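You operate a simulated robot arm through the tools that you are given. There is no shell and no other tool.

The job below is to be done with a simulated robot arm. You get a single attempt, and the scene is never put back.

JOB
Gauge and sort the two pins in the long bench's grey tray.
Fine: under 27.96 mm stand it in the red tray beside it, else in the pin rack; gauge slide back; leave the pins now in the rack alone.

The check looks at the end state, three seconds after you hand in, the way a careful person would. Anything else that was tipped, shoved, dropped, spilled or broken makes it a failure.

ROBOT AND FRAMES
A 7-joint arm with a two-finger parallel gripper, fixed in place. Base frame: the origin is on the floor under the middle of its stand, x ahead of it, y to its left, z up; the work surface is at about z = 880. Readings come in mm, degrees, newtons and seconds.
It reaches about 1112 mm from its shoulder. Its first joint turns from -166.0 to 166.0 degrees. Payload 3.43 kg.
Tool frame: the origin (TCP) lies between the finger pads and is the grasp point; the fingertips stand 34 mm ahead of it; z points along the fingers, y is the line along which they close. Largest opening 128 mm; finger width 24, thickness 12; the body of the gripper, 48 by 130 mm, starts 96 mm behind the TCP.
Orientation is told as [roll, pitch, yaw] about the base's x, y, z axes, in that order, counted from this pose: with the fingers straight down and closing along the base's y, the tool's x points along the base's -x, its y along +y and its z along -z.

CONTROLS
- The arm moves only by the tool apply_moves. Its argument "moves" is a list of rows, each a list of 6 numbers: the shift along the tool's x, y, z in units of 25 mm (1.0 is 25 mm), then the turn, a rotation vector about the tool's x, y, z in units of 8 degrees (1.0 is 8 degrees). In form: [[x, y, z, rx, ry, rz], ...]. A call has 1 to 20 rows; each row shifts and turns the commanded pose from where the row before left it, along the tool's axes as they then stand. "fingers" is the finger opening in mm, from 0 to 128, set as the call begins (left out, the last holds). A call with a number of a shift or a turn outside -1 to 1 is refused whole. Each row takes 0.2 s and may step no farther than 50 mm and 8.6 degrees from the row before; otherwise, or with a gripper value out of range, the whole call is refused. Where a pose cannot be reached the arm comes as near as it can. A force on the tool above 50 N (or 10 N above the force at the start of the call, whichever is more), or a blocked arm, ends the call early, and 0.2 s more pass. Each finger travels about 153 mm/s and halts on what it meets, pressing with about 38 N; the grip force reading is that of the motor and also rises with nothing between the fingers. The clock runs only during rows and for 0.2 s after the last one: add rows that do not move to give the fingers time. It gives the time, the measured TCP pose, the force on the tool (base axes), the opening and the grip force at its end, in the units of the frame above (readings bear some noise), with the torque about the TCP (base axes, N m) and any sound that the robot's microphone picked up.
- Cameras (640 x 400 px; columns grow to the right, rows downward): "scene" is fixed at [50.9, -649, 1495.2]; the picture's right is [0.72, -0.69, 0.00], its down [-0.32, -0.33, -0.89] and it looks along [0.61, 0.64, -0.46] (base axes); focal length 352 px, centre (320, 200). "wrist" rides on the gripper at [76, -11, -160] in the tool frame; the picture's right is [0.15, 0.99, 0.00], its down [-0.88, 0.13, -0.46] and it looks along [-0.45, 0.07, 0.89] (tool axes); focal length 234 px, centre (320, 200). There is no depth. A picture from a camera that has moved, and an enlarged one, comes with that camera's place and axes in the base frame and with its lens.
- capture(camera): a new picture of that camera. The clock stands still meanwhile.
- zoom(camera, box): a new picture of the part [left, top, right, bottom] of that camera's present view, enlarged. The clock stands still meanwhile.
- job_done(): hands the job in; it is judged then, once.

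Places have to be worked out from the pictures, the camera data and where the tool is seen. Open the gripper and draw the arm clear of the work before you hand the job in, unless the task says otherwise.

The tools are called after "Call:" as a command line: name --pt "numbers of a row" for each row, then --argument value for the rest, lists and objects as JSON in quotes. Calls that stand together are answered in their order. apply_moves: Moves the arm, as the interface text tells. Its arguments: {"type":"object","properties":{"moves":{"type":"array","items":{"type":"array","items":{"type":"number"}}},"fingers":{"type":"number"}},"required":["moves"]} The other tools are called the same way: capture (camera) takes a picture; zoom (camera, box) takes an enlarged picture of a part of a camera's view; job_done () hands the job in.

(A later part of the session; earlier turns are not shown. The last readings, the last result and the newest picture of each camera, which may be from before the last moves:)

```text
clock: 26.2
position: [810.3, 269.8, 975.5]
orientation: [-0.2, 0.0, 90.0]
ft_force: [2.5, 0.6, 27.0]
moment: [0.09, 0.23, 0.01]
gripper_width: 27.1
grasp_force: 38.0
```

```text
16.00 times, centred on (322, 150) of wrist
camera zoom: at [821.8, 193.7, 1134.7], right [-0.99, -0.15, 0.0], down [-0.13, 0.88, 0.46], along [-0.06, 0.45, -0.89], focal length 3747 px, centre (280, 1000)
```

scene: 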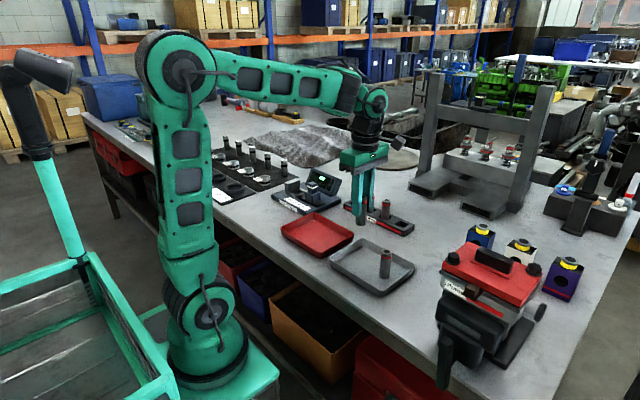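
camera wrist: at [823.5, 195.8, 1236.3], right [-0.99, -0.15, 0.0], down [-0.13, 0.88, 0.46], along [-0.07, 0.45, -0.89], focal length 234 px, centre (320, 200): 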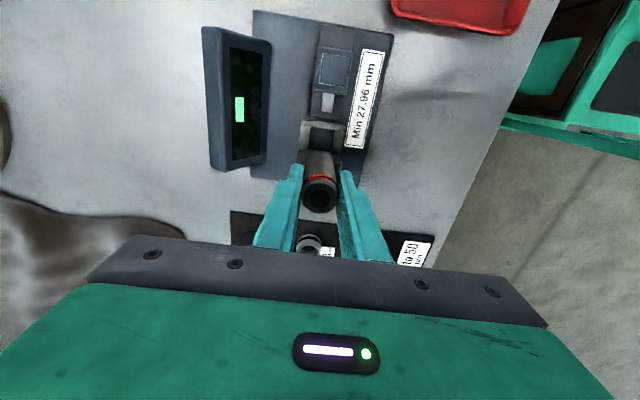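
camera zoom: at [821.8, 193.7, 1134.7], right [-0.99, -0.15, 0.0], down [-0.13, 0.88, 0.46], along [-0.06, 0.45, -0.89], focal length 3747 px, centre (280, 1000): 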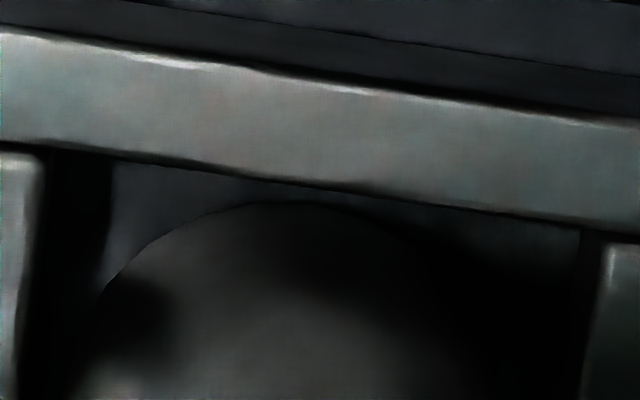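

An 80 mm pin with its top where I see it has its bottom hidden about 10 mm behind the end wall, and it has clearance all round. So it is inside the pocket, standing on the floor. I relieve the press by 2.5 mm, then open the fingers gently to 48 mm.

Call:
apply_moves --pt "0 0 -0.1 0 0 0" --pt "0 0 0 0 0 0"

Call:
apply_moves --fingers 48 --pt "0 0 0 0 0 0" --pt "0 0 0 0 0 0"

Call:
zoom --camera "scene" --box '[280, 160, 330, 202]'

Call:
zoom --camera "wrist" --box '[270, 100, 370, 220]'

```text
clock: 26.8
position: [809.4, 270.3, 974.3]
orientation: [0.2, 0.1, 90.0]
ft_force: [2.1, 0.6, 4.9]
moment: [0.14, -0.27, -0.01]
gripper_width: 26.6
grasp_force: 38.3
```

```text
clock: 27.4
position: [810.2, 269.5, 976.5]
orientation: [0.1, 0.0, 90.0]
ft_force: [0.4, -0.3, 0.3]
moment: [0.01, 0.0, -0.01]
gripper_width: 48.1
grasp_force: 0.0
```

```text
9.52 times, centred on (305, 181) of scene
camera zoom: at [50.9, -649.0, 1495.2], right [0.72, -0.69, 0.0], down [-0.32, -0.33, -0.89], along [0.61, 0.64, -0.46], focal length 3353 px, centre (463, 381)
```

zoom: 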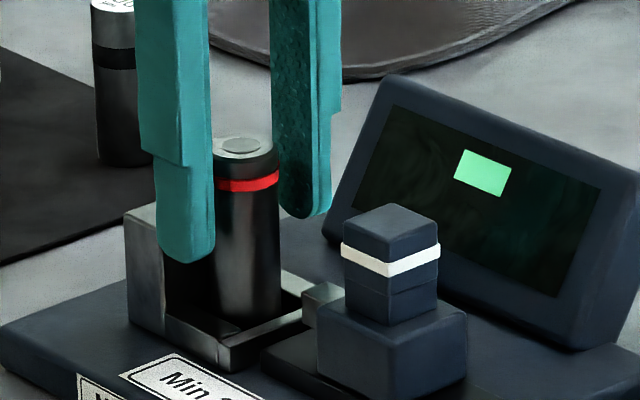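

```text
3.33 times, centred on (320, 160) of wrist
camera zoom: at [822.3, 193.8, 1135.4], right [-0.99, -0.15, 0.0], down [-0.13, 0.88, 0.46], along [-0.07, 0.45, -0.89], focal length 781 px, centre (320, 333)
```

zoom: 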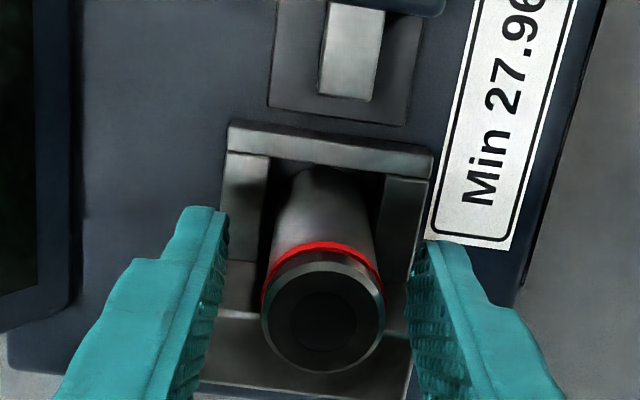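

The pin stands upright in the nest and the fingers are clear of it. I raise the gripper 80 mm, then move 84 mm in −y to above the slide post.

Call:
apply_moves --pt "0 0 -0.5 0 0 0" --pt "0 0 -0.9 0 0 0" --pt "0 0 -0.9 0 0 0" --pt "0 0 -0.9 0 0 0" --pt "0.84 0 0 0 0 0" --pt "0.84 0 0 0 0 0" --pt "0.84 0 0 0 0 0" --pt "0.84 0 0 0 0 0" --pt "0 0 0 0 0 0" --pt "0 0 0 0 0 0"

Call:
capture --camera "wrist"

Call:
zoom --camera "wrist" --box '[270, 110, 370, 230]'

Call:
zoom --camera "scene" --box '[270, 150, 345, 210]'

```text
clock: 29.6
position: [808.6, 185.9, 1055.2]
orientation: [0.0, 0.1, 90.0]
ft_force: [0.6, 0.5, 0.0]
moment: [0.04, 0.0, 0.03]
gripper_width: 48.0
grasp_force: 0.1
```

```text
taken
camera wrist: at [821.6, 109.9, 1215.9], right [-0.99, -0.15, 0.0], down [-0.13, 0.88, 0.46], along [-0.07, 0.45, -0.89], focal length 234 px, centre (320, 200)
```

wrist: 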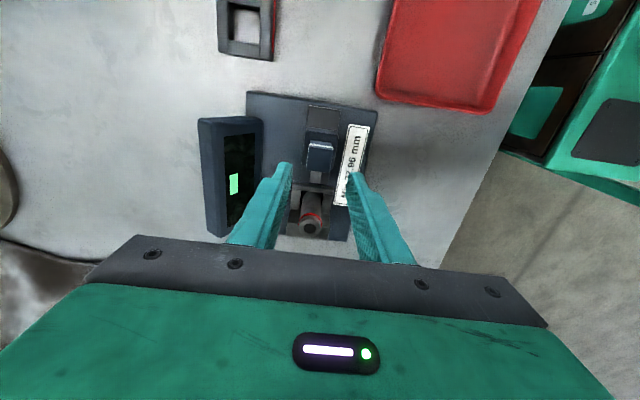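

```text
3.33 times, centred on (320, 170) of wrist
camera zoom: at [821.6, 109.9, 1215.9], right [-0.99, -0.15, 0.0], down [-0.13, 0.88, 0.46], along [-0.07, 0.45, -0.89], focal length 781 px, centre (320, 300)
```

zoom: 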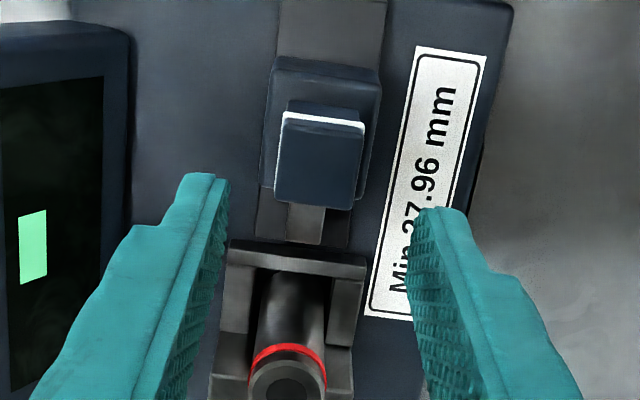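

```text
6.67 times, centred on (308, 180) of scene
camera zoom: at [50.9, -649.0, 1495.2], right [0.72, -0.69, 0.0], down [-0.32, -0.33, -0.89], along [0.61, 0.64, -0.46], focal length 2347 px, centre (403, 333)
```

zoom: 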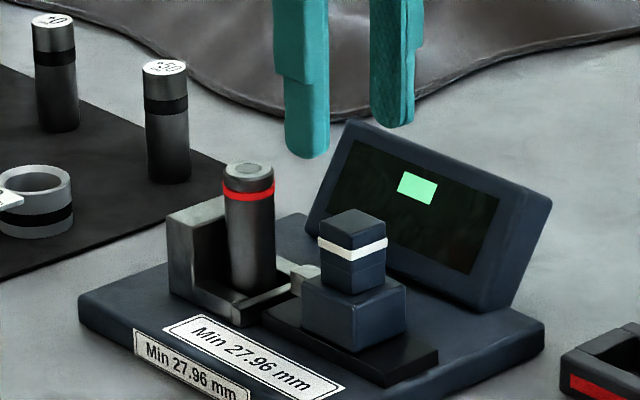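

The post top centre is at about (810.5,185), 26 mm square, directly under the TCP. The post is about 28 mm tall above its block, so I descend to TCP z≈990 to keep the fingertips above the block.

Call:
apply_moves --pt "0.03 0 0.8 0 0 0" --pt "0 0 0.8 0 0 0" --pt "0 0 0.7 0 0 0" --pt "0 0 0.3 0 0 0" --pt "0 0 0 0 0 0" --pt "0 0 0 0 0 0"

Call:
zoom --camera "wrist" --box '[260, 110, 380, 240]'

Call:
zoom --camera "scene" --box '[280, 160, 340, 210]'

```text
clock: 31.0
position: [810.4, 185.5, 990.4]
orientation: [0.2, -0.1, 90.0]
ft_force: [1.2, 0.7, 0.0]
moment: [-0.02, 0.01, 0.02]
gripper_width: 47.9
grasp_force: 0.0
```

```text
3.08 times, centred on (320, 175) of wrist
camera zoom: at [822.4, 109.1, 1150.5], right [-0.99, -0.15, 0.0], down [-0.13, 0.88, 0.46], along [-0.07, 0.45, -0.89], focal length 720 px, centre (320, 277)
```

zoom: 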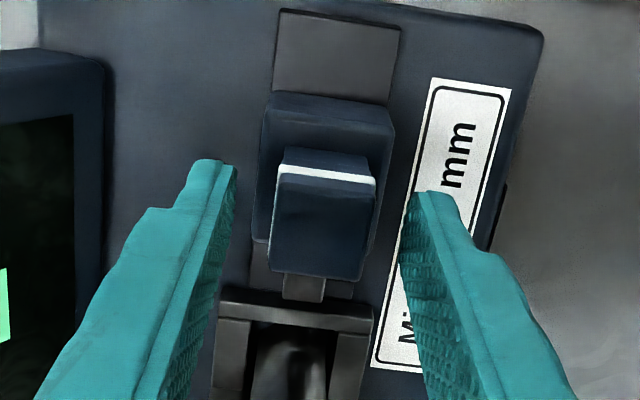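

```text
8.00 times, centred on (310, 185) of scene
camera zoom: at [50.9, -649.0, 1495.2], right [0.72, -0.69, 0.0], down [-0.32, -0.33, -0.89], along [0.61, 0.64, -0.46], focal length 2816 px, centre (400, 320)
```

zoom: 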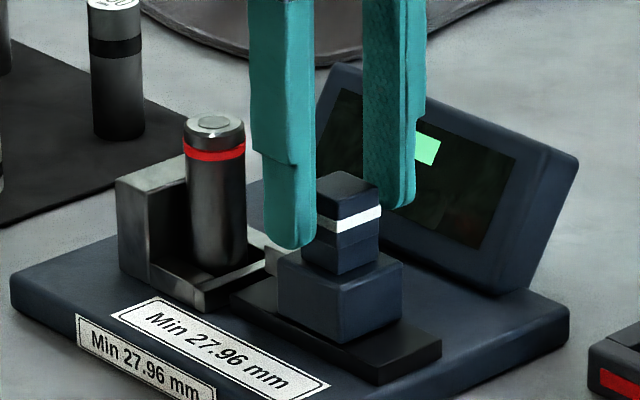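

The fingers straddle the post with their tips about 8 mm above the block. I lower 4 mm and close on the post.

Call:
apply_moves --pt "0.04 0 0.16 0 0 0" --pt "0 0 0 0 0 0"

Call:
apply_moves --fingers 18 --pt "0 0 0 0 0 0" --pt "0 0 0 0 0 0"

Call:
zoom --camera "scene" --box '[280, 160, 340, 210]'

Call:
zoom --camera "wrist" --box '[260, 110, 380, 240]'

```text
clock: 31.6
position: [809.6, 183.7, 986.5]
orientation: [0.0, 0.1, 90.1]
ft_force: [0.1, 0.4, 0.3]
moment: [0.01, -0.07, 0.01]
gripper_width: 48.1
grasp_force: 0.1
```

```text
clock: 32.2
position: [810.6, 184.8, 987.0]
orientation: [0.0, 0.0, 90.0]
ft_force: [-4.4, -0.4, -2.1]
moment: [0.01, -0.12, -0.02]
gripper_width: 25.4
grasp_force: 45.3
```

```text
8.00 times, centred on (310, 185) of scene
camera zoom: at [50.9, -649.0, 1495.2], right [0.72, -0.69, 0.0], down [-0.32, -0.33, -0.89], along [0.61, 0.64, -0.46], focal length 2816 px, centre (400, 320)
```

zoom: 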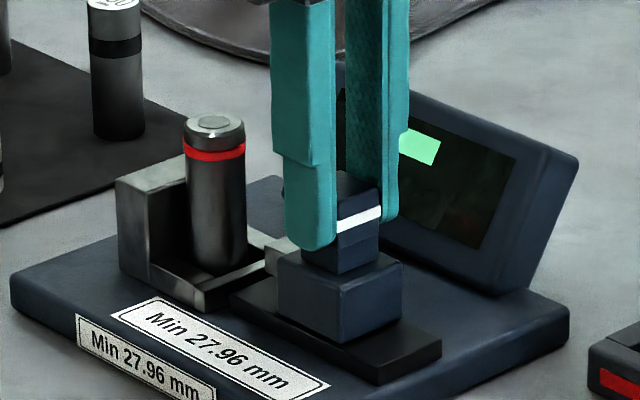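

```text
3.08 times, centred on (320, 175) of wrist
camera zoom: at [822.2, 108.1, 1146.6], right [-0.99, -0.15, 0.0], down [-0.13, 0.88, 0.46], along [-0.07, 0.45, -0.89], focal length 720 px, centre (320, 277)
```

zoom: 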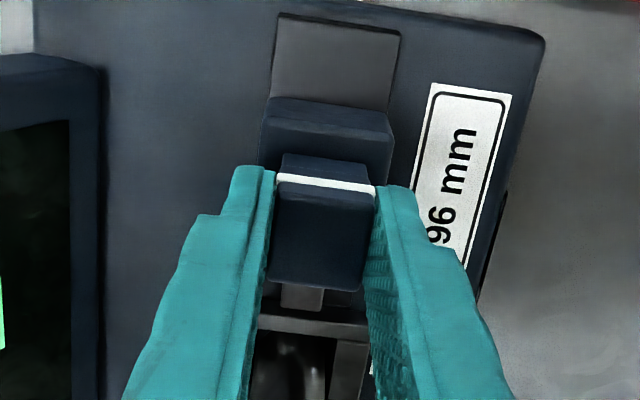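

The post is gripped with no visible shift of the gauge. The slide's home is TCP y≈184.5. I push +y 22 mm first and check the display.

Call:
apply_moves --pt "-0.22 0 0 0 0 0" --pt "-0.22 0 0 0 0 0" --pt "-0.22 0 0 0 0 0" --pt "-0.22 0 0 0 0 0" --pt "0 0 0 0 0 0"

Call:
zoom --camera "scene" --box '[280, 160, 340, 210]'

Call:
capture --camera "wrist"

```text
clock: 33.4
position: [810.5, 207.5, 986.8]
orientation: [0.0, 0.0, 89.9]
ft_force: [-5.4, 0.7, -1.0]
moment: [-0.29, 0.02, -0.18]
gripper_width: 25.9
grasp_force: 44.9
```

```text
8.00 times, centred on (310, 185) of scene
camera zoom: at [50.9, -649.0, 1495.2], right [0.72, -0.69, 0.0], down [-0.32, -0.33, -0.89], along [0.61, 0.64, -0.46], focal length 2816 px, centre (400, 320)
```

zoom: 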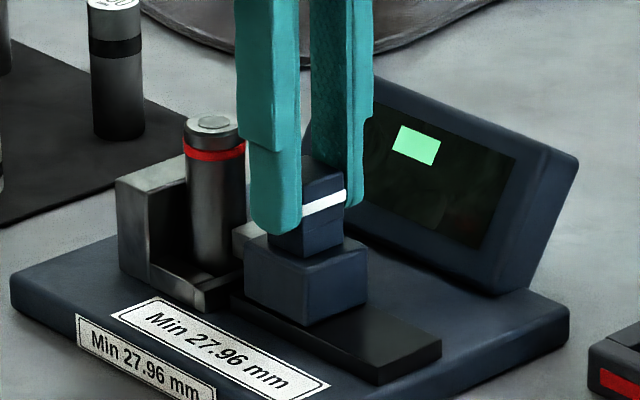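

```text
taken
camera wrist: at [822.1, 130.8, 1146.6], right [-0.99, -0.15, 0.0], down [-0.13, 0.88, 0.46], along [-0.07, 0.45, -0.89], focal length 234 px, centre (320, 200)
```

wrist: 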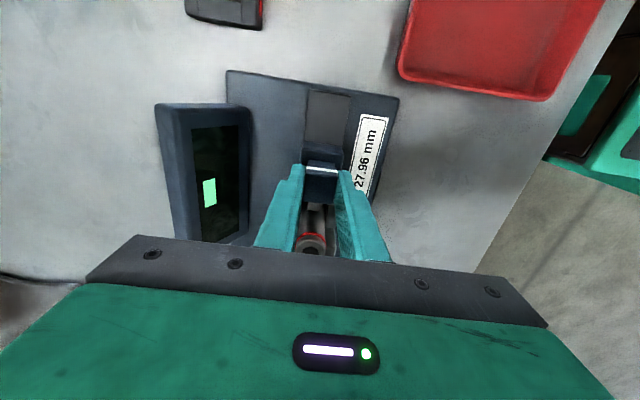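

The slide moves freely. I continue in small steps until the force shows the tip pressing the pin against the anvil.

Call:
apply_moves --pt "-0.08 0 0 0 0 0" --pt "-0.08 0 0 0 0 0" --pt "0 0 0 0 0 0"

Call:
zoom --camera "scene" --box '[280, 160, 340, 210]'

```text
clock: 34.2
position: [810.0, 211.5, 987.5]
orientation: [0.1, 0.0, 89.9]
ft_force: [-7.7, 0.6, -2.9]
moment: [0.72, 0.06, 0.02]
gripper_width: 25.9
grasp_force: 44.8
```

```text
8.00 times, centred on (310, 185) of scene
camera zoom: at [50.9, -649.0, 1495.2], right [0.72, -0.69, 0.0], down [-0.32, -0.33, -0.89], along [0.61, 0.64, -0.46], focal length 2816 px, centre (400, 320)
```

zoom: 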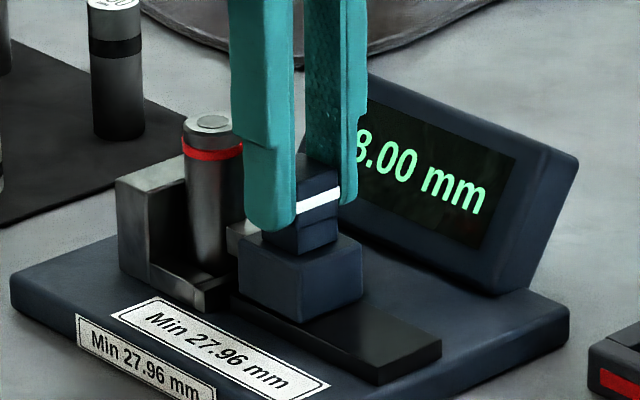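

The display now shows “_8.00 mm”. I read it fully with the wrist camera.

Call:
capture --camera "wrist"

Call:
zoom --camera "wrist" --box '[140, 90, 270, 250]'

Call:
zoom --camera "scene" --box '[310, 165, 345, 195]'

Call:
zoom --camera "scene" --box '[285, 165, 320, 200]'

```text
taken
camera wrist: at [822.1, 134.8, 1146.6], right [-0.99, -0.15, 0.0], down [-0.13, 0.88, 0.46], along [-0.07, 0.45, -0.89], focal length 234 px, centre (320, 200)
```

wrist: 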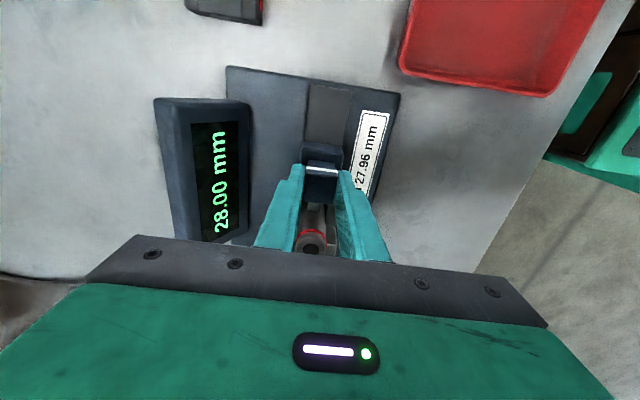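

```text
2.50 times, centred on (205, 170) of wrist
camera zoom: at [822.1, 134.8, 1146.6], right [-0.99, -0.15, 0.0], down [-0.13, 0.88, 0.46], along [-0.07, 0.45, -0.89], focal length 585 px, centre (608, 275)
```

zoom: 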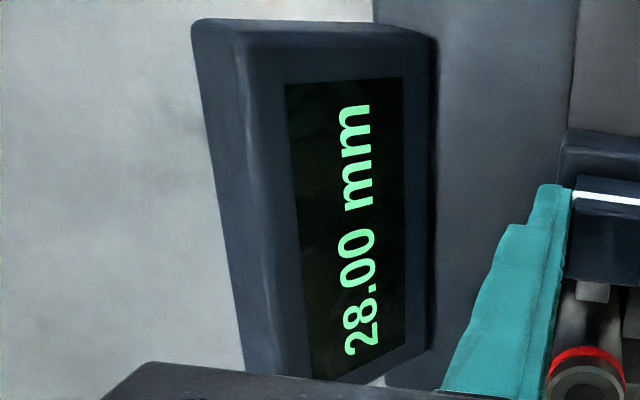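

```text
13.33 times, centred on (328, 180) of scene
camera zoom: at [50.9, -649.0, 1495.2], right [0.72, -0.69, 0.0], down [-0.32, -0.33, -0.89], along [0.61, 0.64, -0.46], focal length 4694 px, centre (220, 467)
```

zoom: 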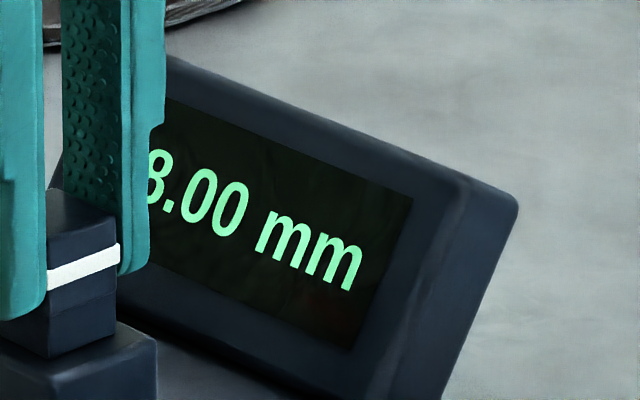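

```text
11.43 times, centred on (302, 182) of scene
camera zoom: at [50.9, -649.0, 1495.2], right [0.72, -0.69, 0.0], down [-0.32, -0.33, -0.89], along [0.61, 0.64, -0.46], focal length 4024 px, centre (520, 400)
```

zoom: 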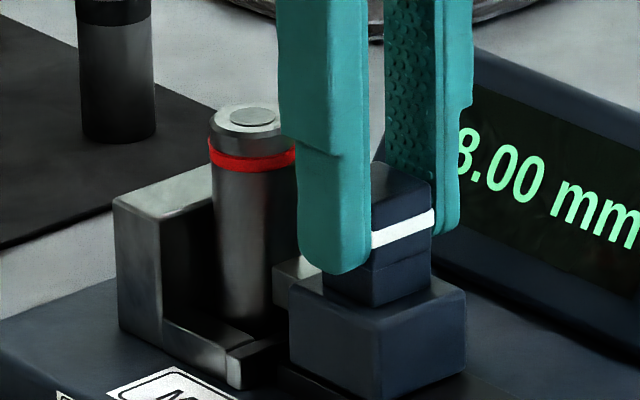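

It reads 28.00 mm. I press a little more to confirm the reading is stable with the pin fully seated.

Call:
apply_moves --pt "-0.06 0 0 0 0 0" --pt "0 0 0 0 0 0" --pt "0 0 0 0 0 0"

Call:
zoom --camera "wrist" --box '[140, 90, 270, 250]'

Call:
zoom --camera "scene" --box '[285, 165, 320, 200]'

```text
clock: 35.0
position: [810.5, 211.7, 986.8]
orientation: [0.1, -0.1, 90.0]
ft_force: [-9.2, 1.2, -2.5]
moment: [0.29, 0.11, 0.1]
gripper_width: 25.5
grasp_force: 45.1
```

```text
2.50 times, centred on (205, 170) of wrist
camera zoom: at [822.1, 136.1, 1146.6], right [-0.99, -0.15, 0.0], down [-0.13, 0.88, 0.46], along [-0.07, 0.45, -0.89], focal length 585 px, centre (608, 275)
```

zoom: 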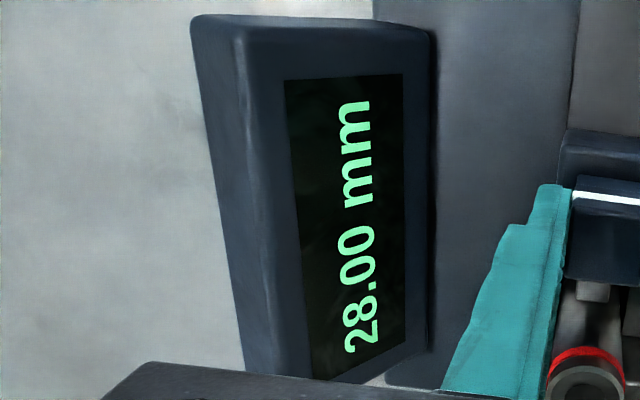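

```text
11.43 times, centred on (302, 182) of scene
camera zoom: at [50.9, -649.0, 1495.2], right [0.72, -0.69, 0.0], down [-0.32, -0.33, -0.89], along [0.61, 0.64, -0.46], focal length 4024 px, centre (520, 400)
```

zoom: 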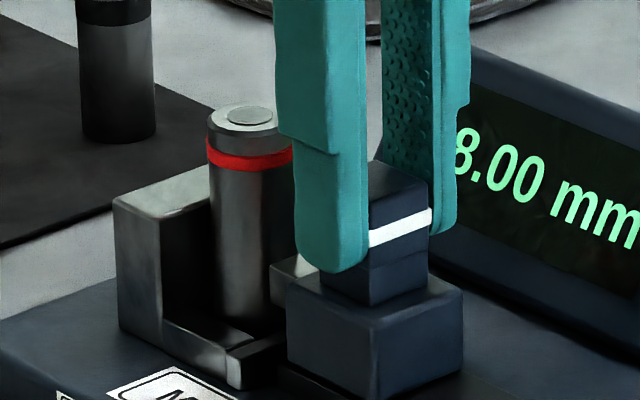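

The pin still moved about 1 mm, so it may not be fully seated yet. I press further in small steps.

Call:
apply_moves --pt "-0.06 0 0 0 0 0" --pt "0 0 0 0 0 0" --pt "0 0 0 0 0 0"

Call:
zoom --camera "wrist" --box '[140, 90, 270, 250]'

Call:
zoom --camera "scene" --box '[285, 165, 320, 200]'

```text
clock: 35.8
position: [810.6, 212.6, 987.0]
orientation: [0.2, 0.1, 89.9]
ft_force: [-10.8, -8.0, 0.4]
moment: [-0.57, 0.08, 0.19]
gripper_width: 25.7
grasp_force: 45.0
```

```text
2.50 times, centred on (205, 170) of wrist
camera zoom: at [822.0, 136.4, 1146.7], right [-0.99, -0.14, 0.0], down [-0.13, 0.88, 0.46], along [-0.07, 0.45, -0.89], focal length 585 px, centre (608, 275)
```

zoom: 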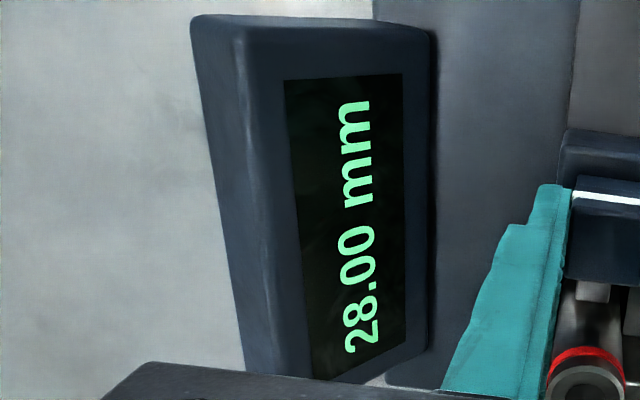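

```text
11.43 times, centred on (302, 182) of scene
camera zoom: at [50.9, -649.0, 1495.2], right [0.72, -0.69, 0.0], down [-0.32, -0.33, -0.89], along [0.61, 0.64, -0.46], focal length 4024 px, centre (520, 400)
```

zoom: 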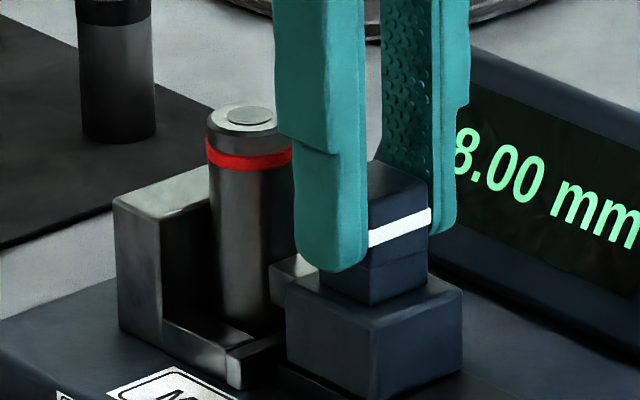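

The slide is now pressed (−8 N in y) with the pin seated, and it reads a steady 28.00 mm. Pin A is not under 27.96, so it goes in the rack. I draw the slide back the same 29 mm to its home.

Call:
apply_moves --pt "0.06 0 0 0 0 0" --pt "0.1 0 0 0 0 0" --pt "0.25 0 0 0 0 0" --pt "0.25 0 0 0 0 0" --pt "0.25 0 0 0 0 0" --pt "0.25 0 0 0 0 0" --pt "0 0 0 0 0 0" --pt "0 0 0 0 0 0"

Call:
zoom --camera "scene" --box '[280, 160, 340, 210]'

```text
clock: 37.6
position: [809.8, 184.0, 987.3]
orientation: [0.1, -0.1, 89.8]
ft_force: [-5.2, -0.3, -3.0]
moment: [0.19, -0.1, 0.03]
gripper_width: 25.6
grasp_force: 44.6
```

```text
8.00 times, centred on (310, 185) of scene
camera zoom: at [50.9, -649.0, 1495.2], right [0.72, -0.69, 0.0], down [-0.32, -0.33, -0.89], along [0.61, 0.64, -0.46], focal length 2816 px, centre (400, 320)
```

zoom: 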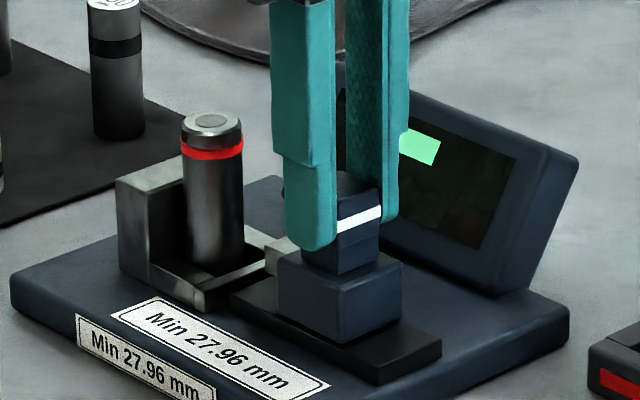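

The slide and its block match the starting picture. I release the post, rise, and move back over the pin in the nest.

Call:
apply_moves --fingers 50 --pt "0 0 0 0 0 0" --pt "0 0 0 0 0 0" --pt "0 0 -0.6 0 0 0" --pt "0 0 -1 0 0 0" --pt "0 0 -1 0 0 0" --pt "-0.87 0 0 0 0 0" --pt "-0.87 0 0 0 0 0" --pt "-0.87 0 0 0 0 0" --pt "-0.87 0 0 0 0 0" --pt "0 0 0 0 0 0" --pt "0 0 0 0 0 0"

Call:
zoom --camera "wrist" --box '[250, 90, 390, 240]'

Call:
zoom --camera "scene" --box '[280, 160, 340, 210]'

```text
clock: 40.0
position: [809.2, 272.0, 1051.0]
orientation: [0.1, 0.0, 90.0]
ft_force: [-0.3, 0.2, 0.1]
moment: [0.0, 0.02, 0.03]
gripper_width: 50.0
grasp_force: 0.0
```

```text
2.67 times, centred on (320, 165) of wrist
camera zoom: at [821.9, 195.9, 1211.2], right [-0.99, -0.15, 0.0], down [-0.13, 0.88, 0.46], along [-0.07, 0.45, -0.89], focal length 624 px, centre (320, 293)
```

zoom: 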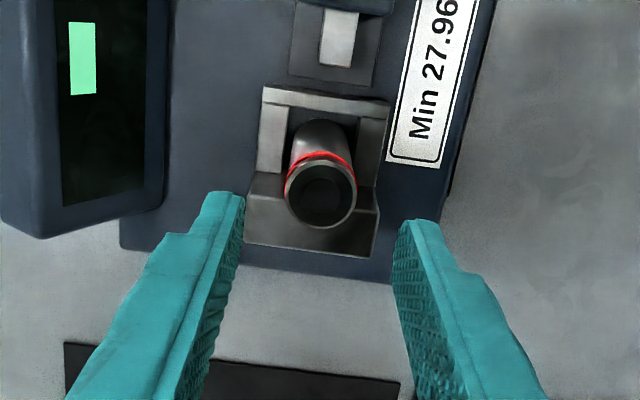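

```text
8.00 times, centred on (310, 185) of scene
camera zoom: at [50.9, -649.0, 1495.2], right [0.72, -0.69, 0.0], down [-0.32, -0.33, -0.89], along [0.61, 0.64, -0.46], focal length 2816 px, centre (400, 320)
```

zoom: 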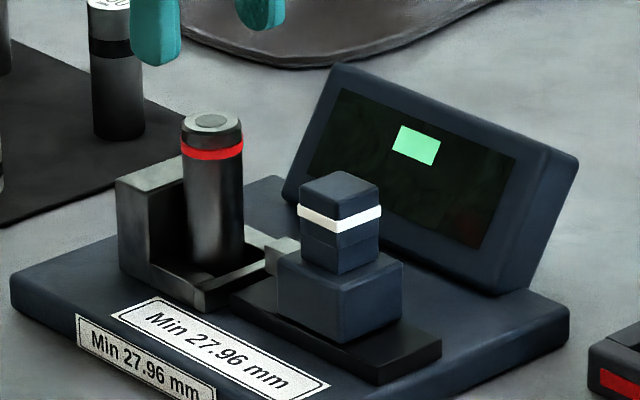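

The pin top is at (810,271), about 1 mm off the TCP, and the gauge and slide match the start. I centre and descend to the same grasp height, then close.

Call:
apply_moves --pt "0.05 0.03 0 0 0 0" --pt "0 0 0.8 0 0 0" --pt "0 0 0.8 0 0 0" --pt "0 0 0.8 0 0 0" --pt "0 0 0.56 0 0 0" --pt "0 0 0 0 0 0" --pt "0 0 0 0 0 0"

Call:
zoom --camera "wrist" --box '[270, 100, 370, 220]'

```text
clock: 41.6
position: [809.2, 270.6, 977.6]
orientation: [0.2, -0.1, 90.1]
ft_force: [-0.1, 0.5, 0.4]
moment: [0.0, -0.01, -0.01]
gripper_width: 50.0
grasp_force: 0.1
```

```text
3.33 times, centred on (320, 160) of wrist
camera zoom: at [821.0, 195.0, 1136.9], right [-0.99, -0.15, 0.0], down [-0.13, 0.88, 0.46], along [-0.07, 0.45, -0.89], focal length 781 px, centre (320, 333)
```

zoom: 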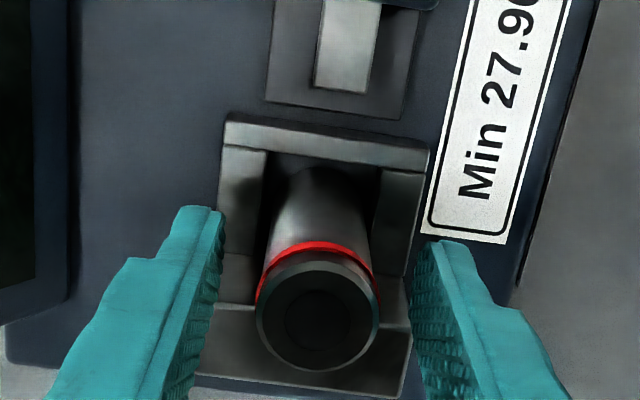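

Pin is between the fingers within about 1 mm. I close on it and lift slowly straight up.

Call:
apply_moves --fingers 20 --pt "0 0 0 0 0 0" --pt "0 0 0 0 0 0" --pt "0 0 0 0 0 0"

Call:
apply_moves --pt "0.03 0 -0.2 0 0 0" --pt "0 0 -0.4 0 0 0" --pt "0 0 -0.8 0 0 0" --pt "0 0 -0.9 0 0 0" --pt "0 0 -0.9 0 0 0" --pt "0 0 -0.9 0 0 0" --pt "0 0 0 0 0 0" --pt "0 0 0 0 0 0"

Call:
capture --camera "wrist"

Call:
zoom --camera "scene" --box '[265, 120, 425, 240]'

```text
clock: 42.4
position: [809.5, 269.8, 977.0]
orientation: [0.1, 0.0, 90.0]
ft_force: [-0.2, -0.3, -0.8]
moment: [-0.01, 0.0, 0.01]
gripper_width: 26.8
grasp_force: 38.5
```

```text
clock: 44.2
position: [809.8, 268.7, 1079.6]
orientation: [0.2, -0.1, 90.0]
ft_force: [0.1, 0.1, -2.5]
moment: [-0.02, 0.02, 0.01]
gripper_width: 27.1
grasp_force: 37.9
```

```text
taken
camera wrist: at [821.6, 193.9, 1240.1], right [-0.99, -0.15, 0.0], down [-0.13, 0.88, 0.46], along [-0.07, 0.45, -0.89], focal length 234 px, centre (320, 200)
```

wrist: 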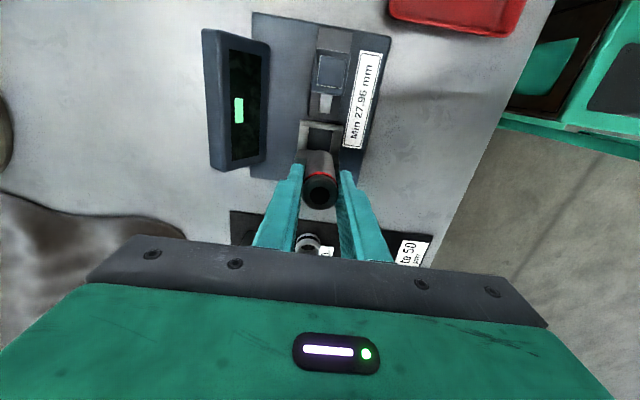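

```text
3.33 times, centred on (345, 180) of scene
camera zoom: at [50.9, -649.0, 1495.2], right [0.72, -0.69, 0.0], down [-0.32, -0.33, -0.89], along [0.61, 0.64, -0.46], focal length 1174 px, centre (237, 267)
```

zoom: 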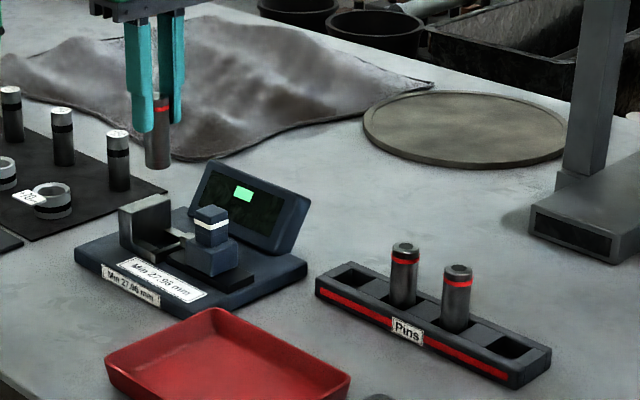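

The pin is lifted clear and the gauge is undisturbed. Next I carry it to the rack's empty +y end slot near (909,68), staying at z≈1080.

Call:
apply_moves --pt "0.89 -0.44 0 0 0 0" --pt "0.89 -0.44 0 0 0 0" --pt "0.89 -0.44 0 0 0 0" --pt "0.89 -0.44 0 0 0 0" --pt "0.89 -0.44 0 0 0 0" --pt "0.89 -0.44 0 0 0 0" --pt "0.89 -0.44 0 0 0 0" --pt "0.89 -0.44 0 0 0 0" --pt "0.89 -0.44 0 0 0 0" --pt "0 0 0 0 0 0" --pt "0 0 0 0 0 0"

Call:
capture --camera "wrist"

Call:
zoom --camera "wrist" --box '[260, 40, 390, 200]'

Call:
zoom --camera "scene" --box '[335, 140, 425, 240]'

```text
clock: 46.6
position: [909.2, 69.9, 1080.1]
orientation: [0.1, -0.1, 90.0]
ft_force: [-0.4, 0.3, -1.9]
moment: [0.03, -0.02, -0.05]
gripper_width: 27.1
grasp_force: 37.4
```

```text
taken
camera wrist: at [920.5, -6.4, 1240.5], right [-0.99, -0.15, 0.0], down [-0.13, 0.88, 0.46], along [-0.07, 0.45, -0.89], focal length 234 px, centre (320, 200)
```

wrist: 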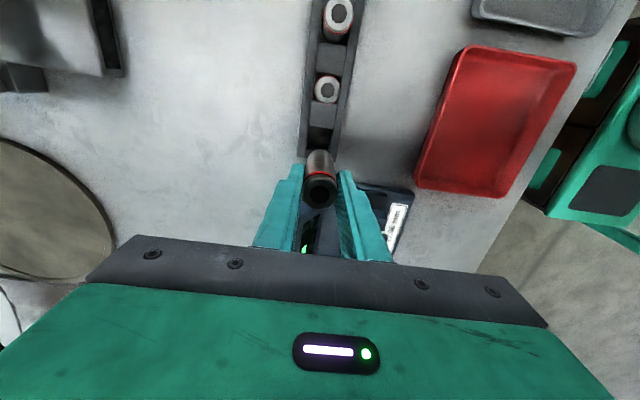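

```text
2.50 times, centred on (325, 120) of wrist
camera zoom: at [920.5, -6.4, 1240.5], right [-0.99, -0.15, 0.0], down [-0.13, 0.88, 0.46], along [-0.07, 0.45, -0.89], focal length 585 px, centre (308, 400)
```

zoom: 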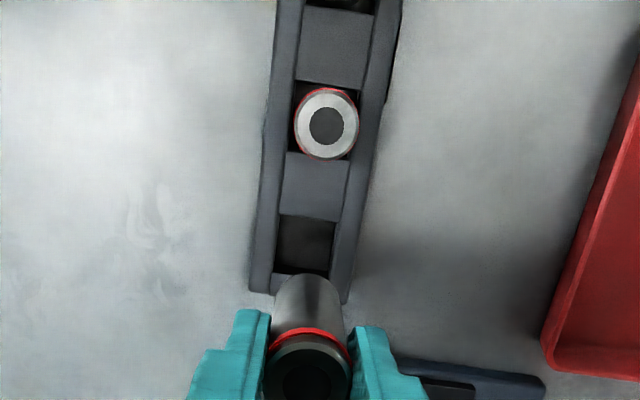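

```text
4.00 times, centred on (380, 190) of scene
camera zoom: at [50.9, -649.0, 1495.2], right [0.72, -0.69, 0.0], down [-0.32, -0.33, -0.89], along [0.61, 0.64, -0.46], focal length 1408 px, centre (80, 240)
```

zoom: 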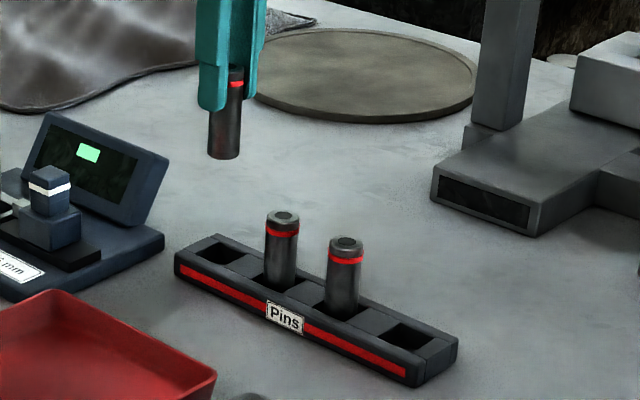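

The slot centre at rack-top level works out at (911.3,65.4), with an opening about 32 mm square. I shift +1.8 mm in x and −4.2 mm in y, and lower to about 15 mm above the rack to check.

Call:
apply_moves --pt "0.168 -0.072 0 0 0 0" --pt "0 0 0.9 0 0 0" --pt "0 0 0.9 0 0 0" --pt "0 0 0.9 0 0 0" --pt "0 0 0.8 0 0 0" --pt "0 0 0 0 0 0" --pt "0 0 0 0 0 0"

Call:
zoom --camera "wrist" --box '[285, 110, 355, 180]'

Call:
zoom --camera "scene" --box '[335, 160, 395, 220]'

```text
clock: 48.2
position: [911.0, 64.6, 992.7]
orientation: [0.0, -0.1, 90.0]
ft_force: [-0.4, 0.0, -1.8]
moment: [0.03, 0.01, -0.01]
gripper_width: 26.8
grasp_force: 37.6
```

```text
5.71 times, centred on (320, 145) of wrist
camera zoom: at [922.0, -11.1, 1152.0], right [-0.99, -0.15, 0.0], down [-0.13, 0.88, 0.46], along [-0.07, 0.45, -0.89], focal length 1338 px, centre (320, 514)
```

zoom: 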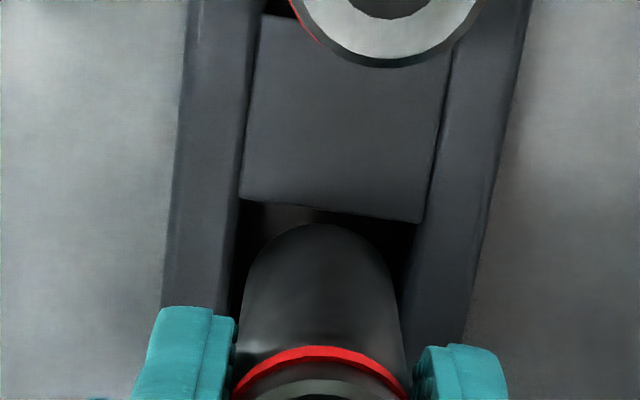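

```text
6.67 times, centred on (365, 190) of scene
camera zoom: at [50.9, -649.0, 1495.2], right [0.72, -0.69, 0.0], down [-0.32, -0.33, -0.89], along [0.61, 0.64, -0.46], focal length 2347 px, centre (20, 267)
```

zoom: 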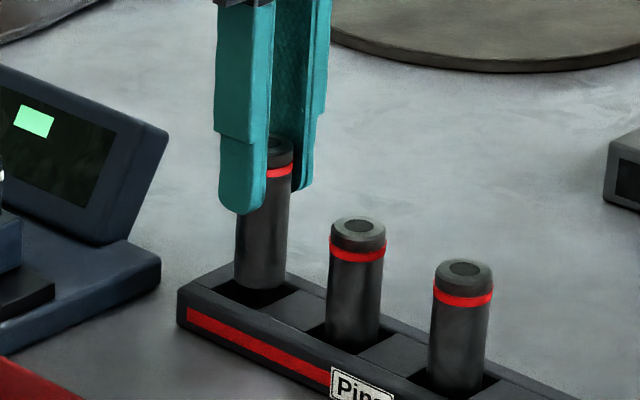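

I zoom further in the scene view to compare the pin bottom with the slot before lowering.

Call:
zoom --camera "scene" --box '[345, 185, 375, 212]'

Call:
zoom --camera "scene" --box '[345, 165, 385, 212]'

```text
14.81 times, centred on (360, 198) of scene
camera zoom: at [50.9, -649.0, 1495.2], right [0.72, -0.69, 0.0], down [-0.32, -0.33, -0.89], along [0.61, 0.64, -0.46], focal length 5216 px, centre (-273, 222)
```

zoom: 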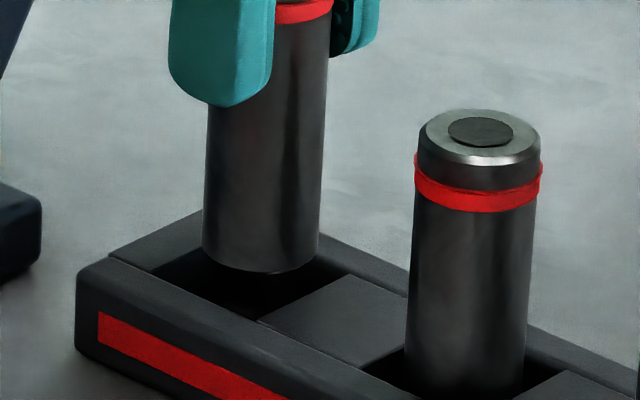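

```text
8.51 times, centred on (365, 188) of scene
camera zoom: at [50.9, -649.0, 1495.2], right [0.72, -0.69, 0.0], down [-0.32, -0.33, -0.89], along [0.61, 0.64, -0.46], focal length 2996 px, centre (-63, 298)
```

zoom: 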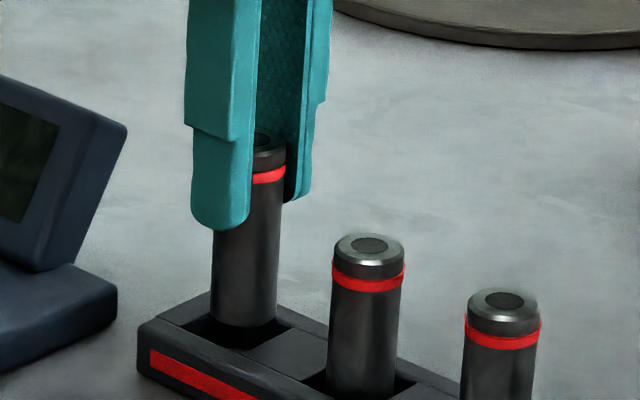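

Both cameras agree that the pin must move about 4 mm toward +y, with x already aligned. I shift it and re-check.

Call:
apply_moves --pt "-0.16 0 0 0 0 0" --pt "0 0 0.24 0 0 0" --pt "0 0 0 0 0 0" --pt "0 0 0 0 0 0"

Call:
zoom --camera "wrist" --box '[285, 110, 355, 180]'

Call:
zoom --camera "scene" --box '[345, 185, 375, 212]'

```text
clock: 49.2
position: [910.0, 69.3, 986.4]
orientation: [0.1, 0.0, 90.0]
ft_force: [0.1, -1.0, -2.0]
moment: [0.02, 0.0, 0.01]
gripper_width: 26.8
grasp_force: 37.9
```

```text
5.71 times, centred on (320, 145) of wrist
camera zoom: at [922.0, -6.8, 1146.1], right [-0.99, -0.15, 0.0], down [-0.13, 0.88, 0.46], along [-0.07, 0.45, -0.89], focal length 1338 px, centre (320, 514)
```

zoom: 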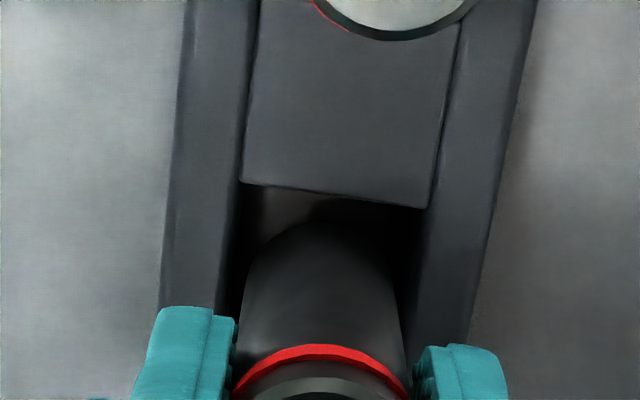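

```text
14.81 times, centred on (360, 198) of scene
camera zoom: at [50.9, -649.0, 1495.2], right [0.72, -0.69, 0.0], down [-0.32, -0.33, -0.89], along [0.61, 0.64, -0.46], focal length 5216 px, centre (-273, 222)
```

zoom: 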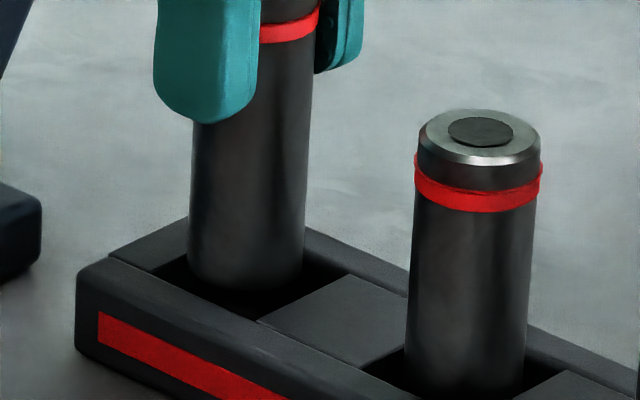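

Now the pin is centred over the slot in both views. I lower 15 mm in small rows, watching for contact.

Call:
apply_moves --pt "0 0 0.2 0 0 0" --pt "0 0 0.2 0 0 0" --pt "0 0 0.2 0 0 0" --pt "0 0 0 0 0 0"

Call:
zoom --camera "scene" --box '[345, 175, 378, 212]'

Call:
zoom --camera "wrist" --box '[285, 110, 355, 180]'

```text
clock: 50.2
position: [910.6, 69.6, 972.1]
orientation: [0.1, 0.0, 89.9]
ft_force: [0.3, -0.5, -2.5]
moment: [-0.01, -0.04, -0.02]
gripper_width: 26.9
grasp_force: 37.3
```

```text
10.81 times, centred on (362, 194) of scene
camera zoom: at [50.9, -649.0, 1495.2], right [0.72, -0.69, 0.0], down [-0.32, -0.33, -0.89], along [0.61, 0.64, -0.46], focal length 3806 px, centre (-129, 270)
```

zoom: 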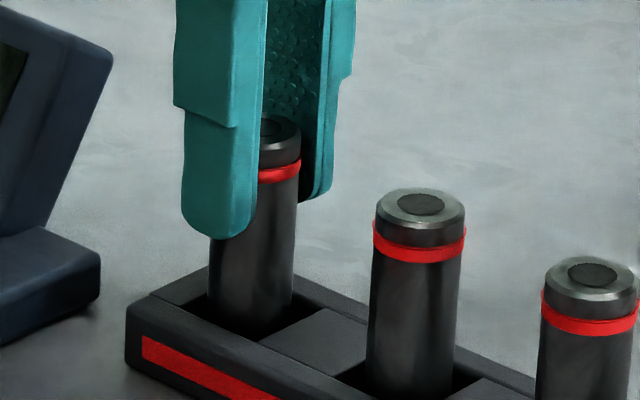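

```text
5.71 times, centred on (320, 145) of wrist
camera zoom: at [922.5, -6.6, 1131.1], right [-0.99, -0.15, 0.0], down [-0.13, 0.88, 0.46], along [-0.07, 0.45, -0.89], focal length 1338 px, centre (320, 514)
```

zoom: 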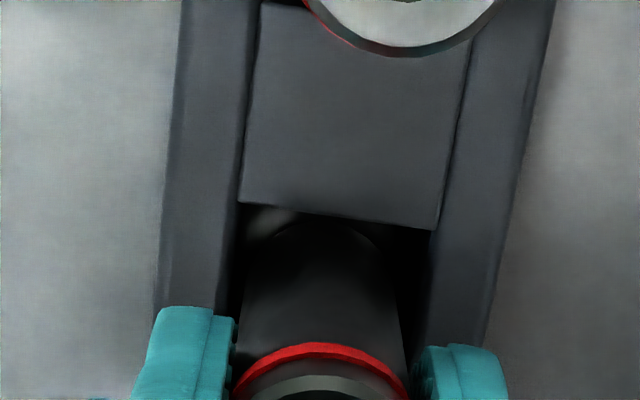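

No contact yet. In x the pin is about 1.3 mm nearer the +x wall, so I correct that and keep lowering in 3 mm steps.

Call:
apply_moves --pt "0 0.05 0 0 0 0" --pt "0 0 0.12 0 0 0" --pt "0 0 0.12 0 0 0" --pt "0 0 0 0 0 0"

Call:
apply_moves --pt "0 0 0.12 0 0 0" --pt "0 0 0 0 0 0"

```text
clock: 51.2
position: [909.0, 69.6, 968.6]
orientation: [-0.3, -0.1, 90.0]
ft_force: [-0.7, -0.4, 22.2]
moment: [-0.26, -0.06, 0.01]
gripper_width: 27.0
grasp_force: 37.9
```

```text
clock: 51.8
position: [908.8, 70.5, 965.2]
orientation: [-0.1, -0.2, 89.9]
ft_force: [5.6, 0.6, 27.2]
moment: [0.03, -0.47, 0.04]
gripper_width: 26.9
grasp_force: 38.2
```

There is contact at about z 968, with 22–27 N. I look to see whether the pin has bottomed out in the slot or caught an edge, comparing its top with its neighbours.

Call:
zoom --camera "scene" --box '[345, 165, 385, 212]'

Call:
zoom --camera "wrist" --box '[285, 110, 355, 180]'

Call:
zoom --camera "scene" --box '[345, 185, 375, 212]'

```text
8.51 times, centred on (365, 188) of scene
camera zoom: at [50.9, -649.0, 1495.2], right [0.72, -0.69, 0.0], down [-0.32, -0.33, -0.89], along [0.61, 0.64, -0.46], focal length 2996 px, centre (-63, 298)
```

zoom: 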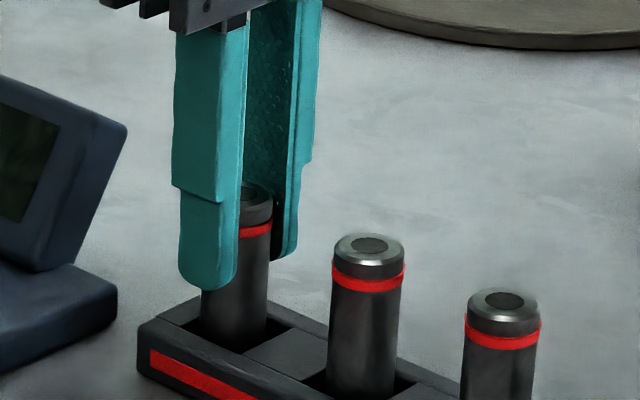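

```text
5.71 times, centred on (320, 145) of wrist
camera zoom: at [920.4, -6.7, 1123.8], right [-0.99, -0.15, 0.0], down [-0.13, 0.88, 0.46], along [-0.06, 0.45, -0.89], focal length 1338 px, centre (320, 514)
```

zoom: 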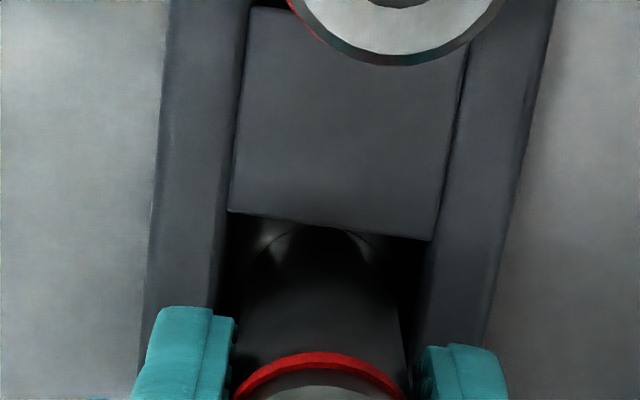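

```text
14.81 times, centred on (360, 198) of scene
camera zoom: at [50.9, -649.0, 1495.2], right [0.72, -0.69, 0.0], down [-0.32, -0.33, -0.89], along [0.61, 0.64, -0.46], focal length 5216 px, centre (-273, 222)
```

zoom: 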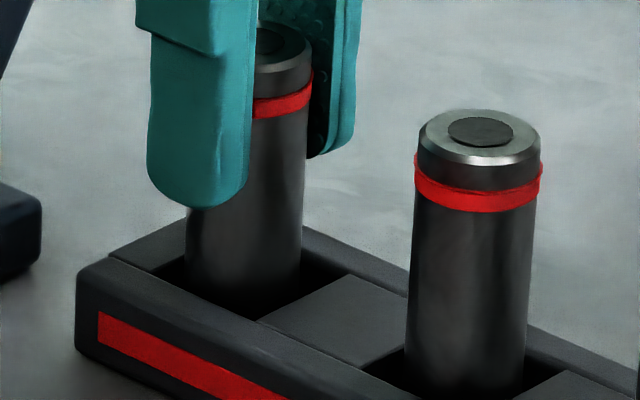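

The pin's top is level with its neighbours and it has clearance on all sides, so it is bottomed in the slot. I relieve the downward press by 3 mm before releasing.

Call:
apply_moves --pt "0 0 -0.12 0 0 0" --pt "0 0 0 0 0 0"

```text
clock: 52.4
position: [907.7, 70.7, 963.4]
orientation: [0.3, 0.0, 90.1]
ft_force: [-0.8, 0.0, -1.1]
moment: [0.0, 0.02, 0.0]
gripper_width: 27.0
grasp_force: 37.8
```

The force is nearly zero. I take one more settling reading and image to be sure the pin is fully down before opening.

Call:
apply_moves --pt "0 0 0.04 0 0 0" --pt "0 0 0 0 0 0" --pt "0 0 0 0 0 0"

Call:
zoom --camera "scene" --box '[345, 180, 385, 212]'

Call:
zoom --camera "wrist" --box '[295, 125, 345, 175]'

```text
clock: 53.2
position: [908.3, 69.0, 965.0]
orientation: [0.0, -0.2, 90.0]
ft_force: [-0.1, 0.3, -1.1]
moment: [0.03, 0.0, 0.01]
gripper_width: 27.0
grasp_force: 38.2
```

```text
12.50 times, centred on (365, 196) of scene
camera zoom: at [50.9, -649.0, 1495.2], right [0.72, -0.69, 0.0], down [-0.32, -0.33, -0.89], along [0.61, 0.64, -0.46], focal length 4401 px, centre (-242, 250)
```

zoom: 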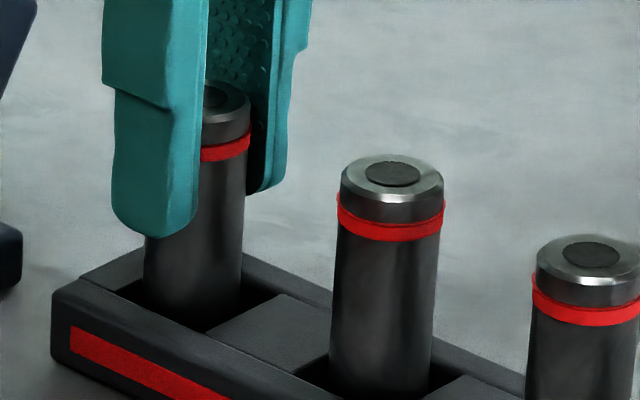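

```text
8.00 times, centred on (320, 150) of wrist
camera zoom: at [921.2, -6.4, 1124.0], right [-0.99, -0.15, 0.0], down [-0.13, 0.88, 0.46], along [-0.07, 0.45, -0.89], focal length 1873 px, centre (320, 600)
```

zoom: 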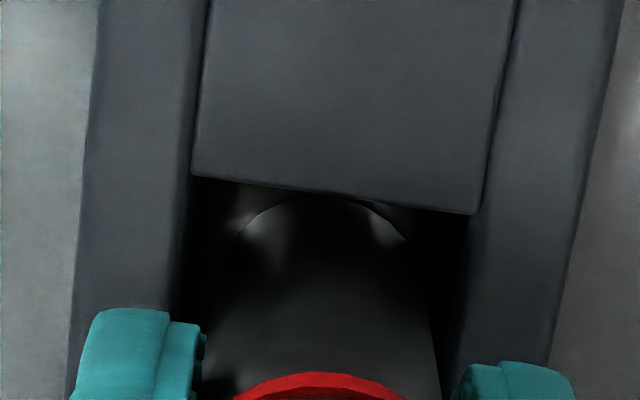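

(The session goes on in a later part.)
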